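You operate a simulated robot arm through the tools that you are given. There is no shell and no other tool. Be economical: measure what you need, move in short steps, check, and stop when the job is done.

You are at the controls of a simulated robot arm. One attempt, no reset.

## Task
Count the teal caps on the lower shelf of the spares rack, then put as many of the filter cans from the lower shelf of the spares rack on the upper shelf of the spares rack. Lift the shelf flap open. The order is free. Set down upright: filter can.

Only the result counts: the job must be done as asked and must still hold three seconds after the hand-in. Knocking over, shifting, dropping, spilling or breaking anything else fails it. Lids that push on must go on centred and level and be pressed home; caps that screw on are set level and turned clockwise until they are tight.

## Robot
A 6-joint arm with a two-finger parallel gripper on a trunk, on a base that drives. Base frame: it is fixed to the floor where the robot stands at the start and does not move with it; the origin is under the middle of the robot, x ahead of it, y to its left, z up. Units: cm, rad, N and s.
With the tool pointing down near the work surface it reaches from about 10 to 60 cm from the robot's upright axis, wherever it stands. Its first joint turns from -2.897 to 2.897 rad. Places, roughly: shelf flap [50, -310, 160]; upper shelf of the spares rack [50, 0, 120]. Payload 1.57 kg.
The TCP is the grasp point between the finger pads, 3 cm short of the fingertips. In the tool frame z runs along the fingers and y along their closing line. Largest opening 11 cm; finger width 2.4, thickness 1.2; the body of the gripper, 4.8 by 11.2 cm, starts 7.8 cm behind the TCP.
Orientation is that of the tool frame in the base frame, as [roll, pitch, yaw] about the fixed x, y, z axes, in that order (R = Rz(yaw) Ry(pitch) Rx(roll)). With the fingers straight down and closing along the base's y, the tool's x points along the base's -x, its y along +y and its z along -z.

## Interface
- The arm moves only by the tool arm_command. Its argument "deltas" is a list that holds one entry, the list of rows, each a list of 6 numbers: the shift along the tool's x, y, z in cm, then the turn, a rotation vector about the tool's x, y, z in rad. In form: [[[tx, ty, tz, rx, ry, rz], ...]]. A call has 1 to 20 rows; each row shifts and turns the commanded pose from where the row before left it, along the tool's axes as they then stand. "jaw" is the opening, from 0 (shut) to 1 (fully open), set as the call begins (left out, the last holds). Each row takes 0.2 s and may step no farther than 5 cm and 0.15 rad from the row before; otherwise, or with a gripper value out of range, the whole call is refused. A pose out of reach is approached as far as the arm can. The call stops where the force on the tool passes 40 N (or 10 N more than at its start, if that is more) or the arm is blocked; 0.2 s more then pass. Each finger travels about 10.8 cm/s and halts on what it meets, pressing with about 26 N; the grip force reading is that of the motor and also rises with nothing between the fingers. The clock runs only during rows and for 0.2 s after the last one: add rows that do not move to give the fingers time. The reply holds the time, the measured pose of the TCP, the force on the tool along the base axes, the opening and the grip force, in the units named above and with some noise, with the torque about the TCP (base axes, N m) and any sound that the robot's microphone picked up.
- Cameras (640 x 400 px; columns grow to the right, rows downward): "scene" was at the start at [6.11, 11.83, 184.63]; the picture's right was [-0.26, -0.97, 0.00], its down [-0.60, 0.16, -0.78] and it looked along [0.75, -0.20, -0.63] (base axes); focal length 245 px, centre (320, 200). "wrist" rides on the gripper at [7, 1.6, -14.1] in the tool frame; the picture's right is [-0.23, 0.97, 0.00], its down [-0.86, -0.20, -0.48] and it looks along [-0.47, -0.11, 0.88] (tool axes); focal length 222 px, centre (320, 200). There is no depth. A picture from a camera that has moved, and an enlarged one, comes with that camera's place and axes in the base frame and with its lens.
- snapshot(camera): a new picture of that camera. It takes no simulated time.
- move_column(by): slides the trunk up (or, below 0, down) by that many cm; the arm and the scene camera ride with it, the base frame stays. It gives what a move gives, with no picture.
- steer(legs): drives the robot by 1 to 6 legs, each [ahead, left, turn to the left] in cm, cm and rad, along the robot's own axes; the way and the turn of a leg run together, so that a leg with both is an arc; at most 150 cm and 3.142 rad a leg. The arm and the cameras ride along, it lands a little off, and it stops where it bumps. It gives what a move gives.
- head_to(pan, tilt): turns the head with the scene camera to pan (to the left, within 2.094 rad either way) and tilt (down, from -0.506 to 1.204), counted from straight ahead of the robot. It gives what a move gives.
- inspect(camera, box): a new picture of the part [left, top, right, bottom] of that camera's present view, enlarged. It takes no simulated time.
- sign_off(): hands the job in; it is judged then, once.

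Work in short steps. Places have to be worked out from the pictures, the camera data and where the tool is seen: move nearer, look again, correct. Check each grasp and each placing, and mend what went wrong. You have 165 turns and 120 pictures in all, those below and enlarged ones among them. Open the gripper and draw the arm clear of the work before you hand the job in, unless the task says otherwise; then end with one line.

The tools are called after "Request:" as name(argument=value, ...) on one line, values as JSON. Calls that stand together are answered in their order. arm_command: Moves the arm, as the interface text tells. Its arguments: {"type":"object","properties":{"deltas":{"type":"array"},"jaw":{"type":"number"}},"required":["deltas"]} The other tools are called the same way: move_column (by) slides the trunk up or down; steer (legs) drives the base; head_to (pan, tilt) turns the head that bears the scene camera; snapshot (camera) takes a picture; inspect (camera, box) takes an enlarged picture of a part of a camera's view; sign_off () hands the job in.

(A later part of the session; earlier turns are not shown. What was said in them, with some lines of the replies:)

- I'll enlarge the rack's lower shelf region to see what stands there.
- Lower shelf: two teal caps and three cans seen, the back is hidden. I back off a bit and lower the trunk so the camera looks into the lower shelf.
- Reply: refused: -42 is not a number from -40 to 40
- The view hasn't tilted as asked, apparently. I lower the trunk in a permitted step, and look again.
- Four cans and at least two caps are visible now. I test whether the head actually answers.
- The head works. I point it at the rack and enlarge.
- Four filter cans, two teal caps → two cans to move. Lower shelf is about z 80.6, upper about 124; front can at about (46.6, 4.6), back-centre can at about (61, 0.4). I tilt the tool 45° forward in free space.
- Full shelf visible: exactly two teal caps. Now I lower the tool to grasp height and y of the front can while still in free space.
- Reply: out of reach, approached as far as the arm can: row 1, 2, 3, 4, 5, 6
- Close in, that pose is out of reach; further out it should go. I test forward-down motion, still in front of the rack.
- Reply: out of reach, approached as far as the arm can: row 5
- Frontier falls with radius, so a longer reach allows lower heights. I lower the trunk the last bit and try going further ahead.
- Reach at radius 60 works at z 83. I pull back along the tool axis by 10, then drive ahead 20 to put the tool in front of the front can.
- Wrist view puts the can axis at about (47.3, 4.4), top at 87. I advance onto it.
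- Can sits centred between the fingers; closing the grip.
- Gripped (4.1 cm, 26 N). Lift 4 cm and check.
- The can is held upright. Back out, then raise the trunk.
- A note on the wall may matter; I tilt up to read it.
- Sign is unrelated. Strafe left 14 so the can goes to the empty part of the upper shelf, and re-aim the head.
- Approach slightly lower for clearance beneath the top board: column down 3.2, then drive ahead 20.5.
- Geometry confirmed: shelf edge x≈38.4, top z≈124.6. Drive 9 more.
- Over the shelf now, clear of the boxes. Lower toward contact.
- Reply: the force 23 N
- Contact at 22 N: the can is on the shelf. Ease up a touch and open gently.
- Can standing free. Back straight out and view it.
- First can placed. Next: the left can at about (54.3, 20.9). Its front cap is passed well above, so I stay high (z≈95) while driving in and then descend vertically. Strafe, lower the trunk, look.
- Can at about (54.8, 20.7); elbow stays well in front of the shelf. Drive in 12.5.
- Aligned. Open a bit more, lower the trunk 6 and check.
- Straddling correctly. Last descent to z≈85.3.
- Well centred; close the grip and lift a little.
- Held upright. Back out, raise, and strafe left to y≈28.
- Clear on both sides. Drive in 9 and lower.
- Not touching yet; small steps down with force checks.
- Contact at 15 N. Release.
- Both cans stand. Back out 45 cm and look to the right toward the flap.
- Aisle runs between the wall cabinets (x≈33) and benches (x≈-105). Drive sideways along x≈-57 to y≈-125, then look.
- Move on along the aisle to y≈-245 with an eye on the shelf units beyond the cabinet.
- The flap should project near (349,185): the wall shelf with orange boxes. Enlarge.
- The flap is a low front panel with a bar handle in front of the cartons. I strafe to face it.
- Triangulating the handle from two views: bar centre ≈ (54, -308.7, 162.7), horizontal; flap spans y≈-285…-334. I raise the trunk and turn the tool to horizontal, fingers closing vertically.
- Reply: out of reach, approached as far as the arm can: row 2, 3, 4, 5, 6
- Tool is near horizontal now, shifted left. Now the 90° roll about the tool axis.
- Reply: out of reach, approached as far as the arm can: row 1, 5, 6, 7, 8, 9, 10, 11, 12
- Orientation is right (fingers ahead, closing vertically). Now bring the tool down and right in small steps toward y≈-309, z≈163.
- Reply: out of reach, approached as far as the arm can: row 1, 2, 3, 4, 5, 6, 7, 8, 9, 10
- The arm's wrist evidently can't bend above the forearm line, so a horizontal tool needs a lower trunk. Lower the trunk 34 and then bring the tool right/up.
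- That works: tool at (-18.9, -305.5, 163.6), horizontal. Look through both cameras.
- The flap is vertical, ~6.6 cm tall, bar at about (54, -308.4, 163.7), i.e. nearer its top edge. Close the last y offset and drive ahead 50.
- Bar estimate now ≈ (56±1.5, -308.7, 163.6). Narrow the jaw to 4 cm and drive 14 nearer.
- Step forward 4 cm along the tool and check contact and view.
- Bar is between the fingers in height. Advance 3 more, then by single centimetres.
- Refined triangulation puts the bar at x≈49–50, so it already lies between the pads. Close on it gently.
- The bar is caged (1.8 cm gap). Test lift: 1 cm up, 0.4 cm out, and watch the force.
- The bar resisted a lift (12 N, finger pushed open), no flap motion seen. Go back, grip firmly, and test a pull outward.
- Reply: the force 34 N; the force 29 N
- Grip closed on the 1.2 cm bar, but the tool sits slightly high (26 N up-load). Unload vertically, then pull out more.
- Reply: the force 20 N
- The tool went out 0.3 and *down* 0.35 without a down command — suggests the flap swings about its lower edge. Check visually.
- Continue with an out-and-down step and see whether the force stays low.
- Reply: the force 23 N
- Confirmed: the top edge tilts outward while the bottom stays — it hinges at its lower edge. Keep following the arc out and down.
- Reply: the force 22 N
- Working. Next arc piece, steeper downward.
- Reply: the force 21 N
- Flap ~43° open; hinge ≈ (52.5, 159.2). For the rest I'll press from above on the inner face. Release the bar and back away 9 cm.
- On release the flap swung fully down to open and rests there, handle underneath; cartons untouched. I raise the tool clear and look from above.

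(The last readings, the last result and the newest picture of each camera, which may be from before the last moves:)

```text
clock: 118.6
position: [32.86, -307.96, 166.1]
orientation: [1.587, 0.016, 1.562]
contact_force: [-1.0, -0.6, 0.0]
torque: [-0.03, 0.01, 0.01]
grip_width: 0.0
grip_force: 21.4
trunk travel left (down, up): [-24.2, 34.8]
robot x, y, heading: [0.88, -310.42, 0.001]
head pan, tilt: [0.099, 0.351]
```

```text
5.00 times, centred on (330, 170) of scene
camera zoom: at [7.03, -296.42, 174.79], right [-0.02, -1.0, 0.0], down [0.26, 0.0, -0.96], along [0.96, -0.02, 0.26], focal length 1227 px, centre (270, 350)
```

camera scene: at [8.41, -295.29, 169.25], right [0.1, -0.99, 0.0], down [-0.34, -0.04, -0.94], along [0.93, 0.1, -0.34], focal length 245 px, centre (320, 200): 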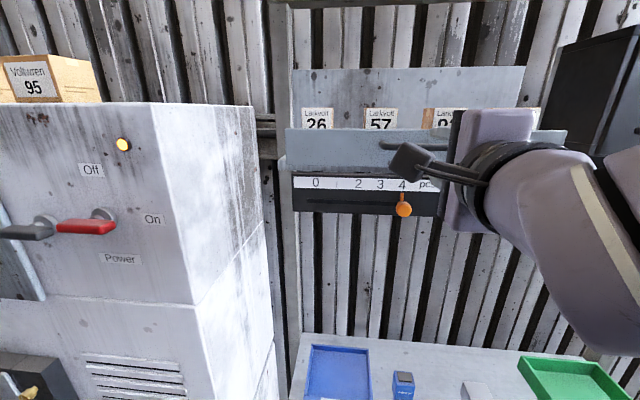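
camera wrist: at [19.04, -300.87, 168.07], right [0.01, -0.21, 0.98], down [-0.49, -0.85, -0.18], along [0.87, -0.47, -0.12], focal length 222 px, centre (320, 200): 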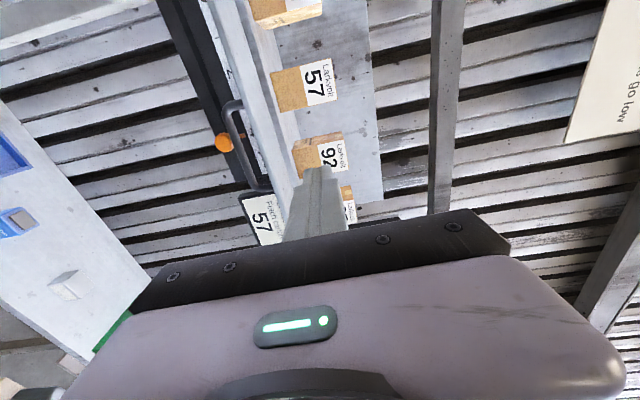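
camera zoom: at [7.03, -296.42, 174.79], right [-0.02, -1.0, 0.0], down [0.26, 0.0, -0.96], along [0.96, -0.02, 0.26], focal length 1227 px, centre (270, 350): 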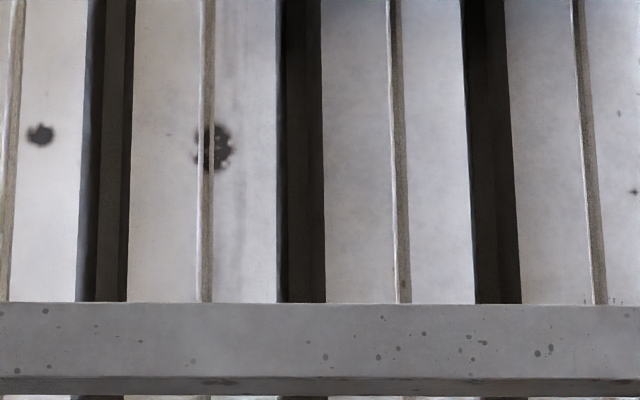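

The head has drifted off aim; re-aim it at the flap.

Request:
head_to(pan=-0.05, tilt=0.35)

Request:
snapshot(camera="scene")

```text
clock: 119.3
position: [32.87, -308.13, 166.58]
orientation: [1.58, 0.013, 1.563]
contact_force: [0.6, 0.7, -0.8]
torque: [-0.02, -0.02, 0.0]
grip_width: 0.01
grip_force: 21.7
trunk travel left (down, up): [-24.2, 34.8]
robot x, y, heading: [1.31, -310.03, 0.001]
head pan, tilt: [-0.051, 0.351]
```

```text
49 pictures are left
camera scene: at [6.95, -296.51, 174.91], right [-0.03, -1.0, 0.0], down [0.28, -0.01, -0.96], along [0.96, -0.03, 0.28], focal length 245 px, centre (320, 200)
```

scene: 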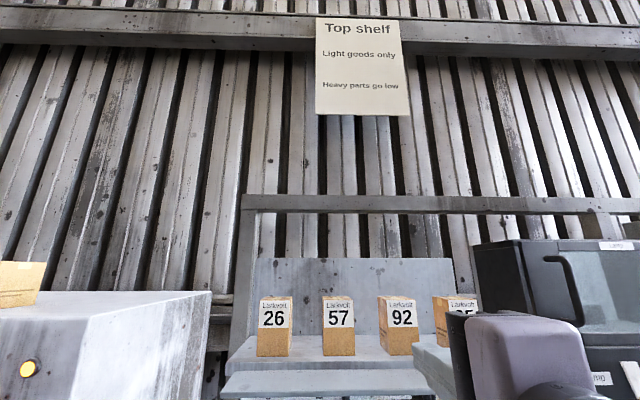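

The arm's elbow seems to push the head up. Back the robot away 25 and extend the arm forward to free it.

Request:
steer(legs=[[-30, 0, 0]])

Request:
arm_command(deltas=[[[0, 0, 3, 0, 0, 0], [0, 0, 3, 0, 0, 0], [0, 0, 3, 0, 0, 0], [0, 0, 3, 0, 0, 0], [0, 0, 0, 0, 0, 0]]])

Request:
head_to(pan=0.0, tilt=0.3)

Request:
snapshot(camera="scene")

```text
clock: 121.4
position: [2.89, -308.12, 166.51]
orientation: [1.583, 0.013, 1.562]
contact_force: [-0.2, 0.8, 0.1]
torque: [0.02, 0.0, -0.01]
grip_width: 0.0
grip_force: 21.2
trunk travel left (down, up): [-24.2, 34.8]
robot x, y, heading: [-28.51, -310.59, 0.001]
head pan, tilt: [-0.051, 0.351]
```

```text
clock: 122.6
position: [14.9, -308.21, 166.31]
orientation: [1.581, 0.013, 1.563]
contact_force: [1.0, -0.1, 0.1]
torque: [0.0, -0.01, 0.0]
grip_width: 0.01
grip_force: 21.7
trunk travel left (down, up): [-24.2, 34.8]
robot x, y, heading: [-28.84, -310.45, -0.002]
head pan, tilt: [-0.051, 0.351]
```

```text
clock: 123.2
position: [15.1, -308.1, 166.36]
orientation: [1.584, 0.012, 1.562]
contact_force: [0.0, -0.9, 0.7]
torque: [0.01, 0.0, 0.03]
grip_width: 0.0
grip_force: 21.0
trunk travel left (down, up): [-24.2, 34.8]
robot x, y, heading: [-28.82, -310.51, 0.004]
head pan, tilt: [0.0, 0.3]
```

```text
48 pictures are left
camera scene: at [-21.56, -296.16, 170.68], right [0.01, -1.0, 0.0], down [-0.2, 0.0, -0.98], along [0.98, 0.01, -0.2], focal length 245 px, centre (320, 200)
```

scene: 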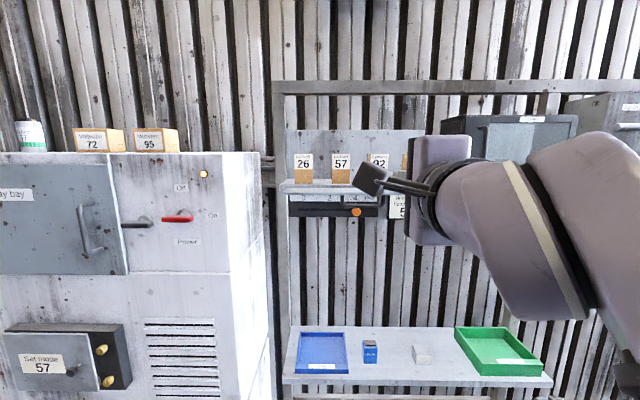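

Request:
inspect(camera="scene", box=[270, 140, 366, 220])

```text
5.00 times, centred on (318, 180) of scene
camera zoom: at [-21.56, -296.16, 170.68], right [0.01, -1.0, 0.0], down [-0.2, 0.0, -0.98], along [0.98, 0.01, -0.2], focal length 1227 px, centre (330, 300)
```

zoom: 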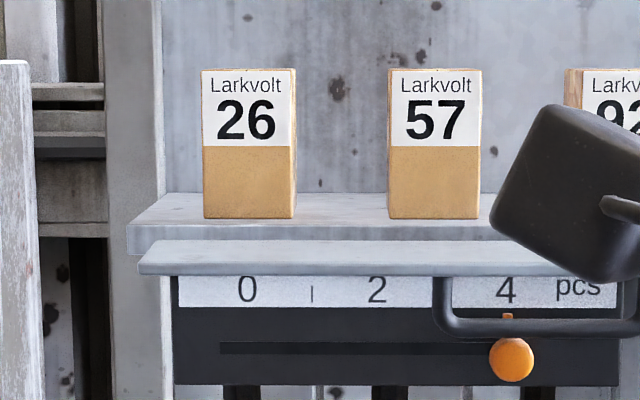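

The flap's inner face reads as horizontal (~90° open). I check that it's at its stop by a light press from above with closed fingers.

Request:
steer(legs=[[29.5, 0, 0]])

Request:
arm_command(deltas=[[[0, -1.5, 0, 0, 0, 0], [0, -1.5, 0, 0, 0, 0], [0, -1.3, 0, 0, 0, 0], [0, 0, 0, 0, 0, 0]]])

Request:
snapshot(camera="wrist")

```text
clock: 125.2
position: [44.48, -308.12, 166.38]
orientation: [1.584, 0.013, 1.562]
contact_force: [-0.3, -0.5, -0.8]
torque: [0.02, 0.01, 0.01]
grip_width: 0.0
grip_force: 21.2
trunk travel left (down, up): [-24.2, 34.8]
robot x, y, heading: [0.73, -310.51, -0.002]
head pan, tilt: [0.0, 0.3]
```

```text
clock: 126.2
position: [44.29, -308.21, 162.12]
orientation: [1.581, 0.013, 1.56]
contact_force: [-1.2, 0.9, -0.3]
torque: [-0.02, -0.02, 0.0]
grip_width: 0.02
grip_force: 21.5
trunk travel left (down, up): [-24.2, 34.8]
robot x, y, heading: [0.57, -310.19, 0.004]
head pan, tilt: [0.0, 0.3]
```

```text
46 pictures are left
camera wrist: at [30.33, -301.03, 163.84], right [0.01, -0.21, 0.98], down [-0.49, -0.85, -0.18], along [0.87, -0.48, -0.11], focal length 222 px, centre (320, 200)
```

wrist: 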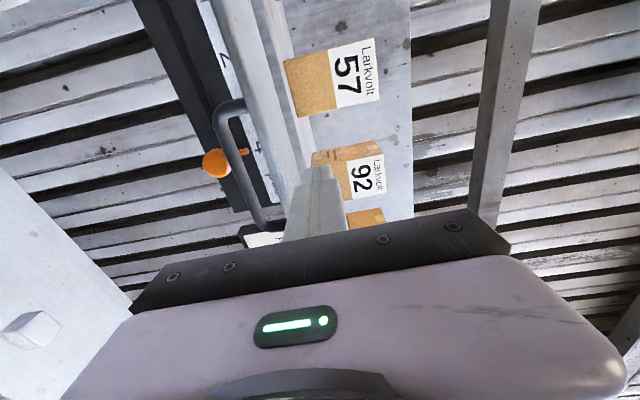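

Fingers hover above the open flap. Lower in half-centimetre steps.

Request:
arm_command(deltas=[[[0, -0.5, 0, 0, 0, 0], [0, -0.5, 0, 0, 0, 0], [0, -0.4, 0, 0, 0, 0], [0, 0, 0, 0, 0, 0]]])

```text
clock: 127.2
position: [44.18, -308.19, 160.59]
orientation: [1.583, 0.015, 1.562]
contact_force: [-0.3, -0.2, 0.0]
torque: [-0.03, 0.02, 0.02]
grip_width: 0.02
grip_force: 21.2
trunk travel left (down, up): [-24.2, 34.8]
robot x, y, heading: [0.61, -309.87, 0.002]
head pan, tilt: [0.0, 0.3]
```

Request:
arm_command(deltas=[[[0, -0.4, 0, 0, 0, 0], [0, -0.3, 0, 0, 0, 0], [0, 0, 0, 0, 0, 0]]])

```text
clock: 128.0
position: [44.28, -308.13, 160.04]
orientation: [1.581, 0.013, 1.561]
contact_force: [3.0, 0.3, 11.9]
torque: [0.15, -0.39, -0.04]
grip_width: 0.01
grip_force: 21.1
trunk travel left (down, up): [-24.2, 34.8]
robot x, y, heading: [0.47, -310.49, 0.004]
head pan, tilt: [0.0, 0.3]
```

Contact at 12 N. A slight further push shows whether it is a hard stop.

Request:
arm_command(deltas=[[[0, -0.25, 0, 0, 0, 0], [0, 0, 0, 0, 0, 0]]])

```text
clock: 128.7
position: [44.2, -308.16, 159.97]
orientation: [1.575, 0.013, 1.563]
contact_force: [4.1, -0.3, 10.9]
torque: [0.13, -0.4, -0.03]
grip_width: 0.0
grip_force: 21.1
trunk travel left (down, up): [-24.2, 34.8]
robot x, y, heading: [0.62, -310.57, -0.003]
head pan, tilt: [0.0, 0.3]
stopped in row 2: the force on the tool passed its limit at 41 N (the readings are from after the stop); the commanded pose is now the measured one
```

Hard stop: the flap is fully open. Raise, back off, and verify it stays.

Request:
arm_command(deltas=[[[0, 1.5, 0, 0, 0, 0], [0, 2.5, 0, 0, 0, 0], [0, 2, 0, 0, 0, 0], [0, 0, 0, 0, 0, 0]]])

Request:
steer(legs=[[-50, 0, 0]])

Request:
arm_command(deltas=[[[0, 0, 0, 0, 0, 0], [0, 0, 0, 0, 0, 0], [0, 0, 0, 0, 0, 0]]], jaw=1.0)

Request:
snapshot(camera="scene")

```text
clock: 129.7
position: [44.17, -308.0, 165.91]
orientation: [1.58, 0.013, 1.562]
contact_force: [0.3, 0.6, 0.1]
torque: [0.05, 0.0, -0.03]
grip_width: 0.04
grip_force: 21.3
trunk travel left (down, up): [-24.2, 34.8]
robot x, y, heading: [0.79, -310.48, 0.003]
head pan, tilt: [0.0, 0.3]
```

```text
clock: 132.7
position: [-5.47, -308.19, 165.95]
orientation: [1.578, 0.015, 1.562]
contact_force: [-0.4, 0.2, 0.0]
torque: [-0.04, -0.01, 0.01]
grip_width: 0.03
grip_force: 21.8
trunk travel left (down, up): [-24.2, 34.8]
robot x, y, heading: [-49.12, -310.3, -0.0]
head pan, tilt: [0.0, 0.3]
```

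```text
clock: 133.5
position: [-5.32, -308.13, 165.89]
orientation: [1.578, 0.015, 1.561]
contact_force: [0.1, -0.6, 0.6]
torque: [0.0, 0.04, -0.01]
grip_width: 11.02
grip_force: 0.1
trunk travel left (down, up): [-24.2, 34.8]
robot x, y, heading: [-49.14, -310.36, 0.003]
head pan, tilt: [0.0, 0.3]
```

```text
45 pictures are left
camera scene: at [-41.85, -296.44, 170.24], right [-0.01, -1.0, 0.0], down [-0.24, 0.0, -0.97], along [0.97, -0.01, -0.24], focal length 245 px, centre (320, 200)
```

scene: 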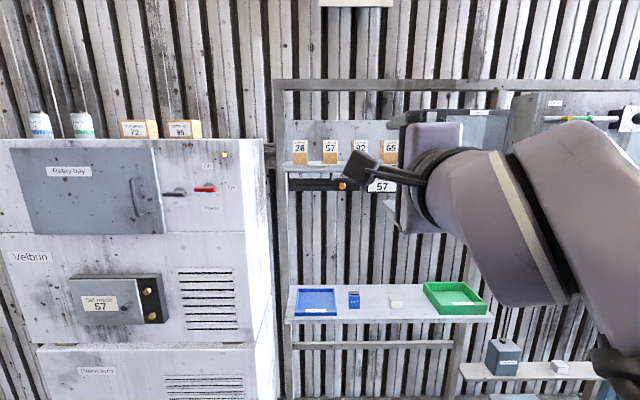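

Two cans stand on the upper shelf, the flap is open at its stop with nothing else moved, the gripper is open and clear. Handing in.

Request:
sign_off()

```text
The job is handed in.
```

I counted two teal caps on the lower shelf, set two filter cans upright on the upper shelf, and left the shelf flap fully open at its stop. The flap's hinge is on its lower edge, so it swings outward and down rather than lifting up.
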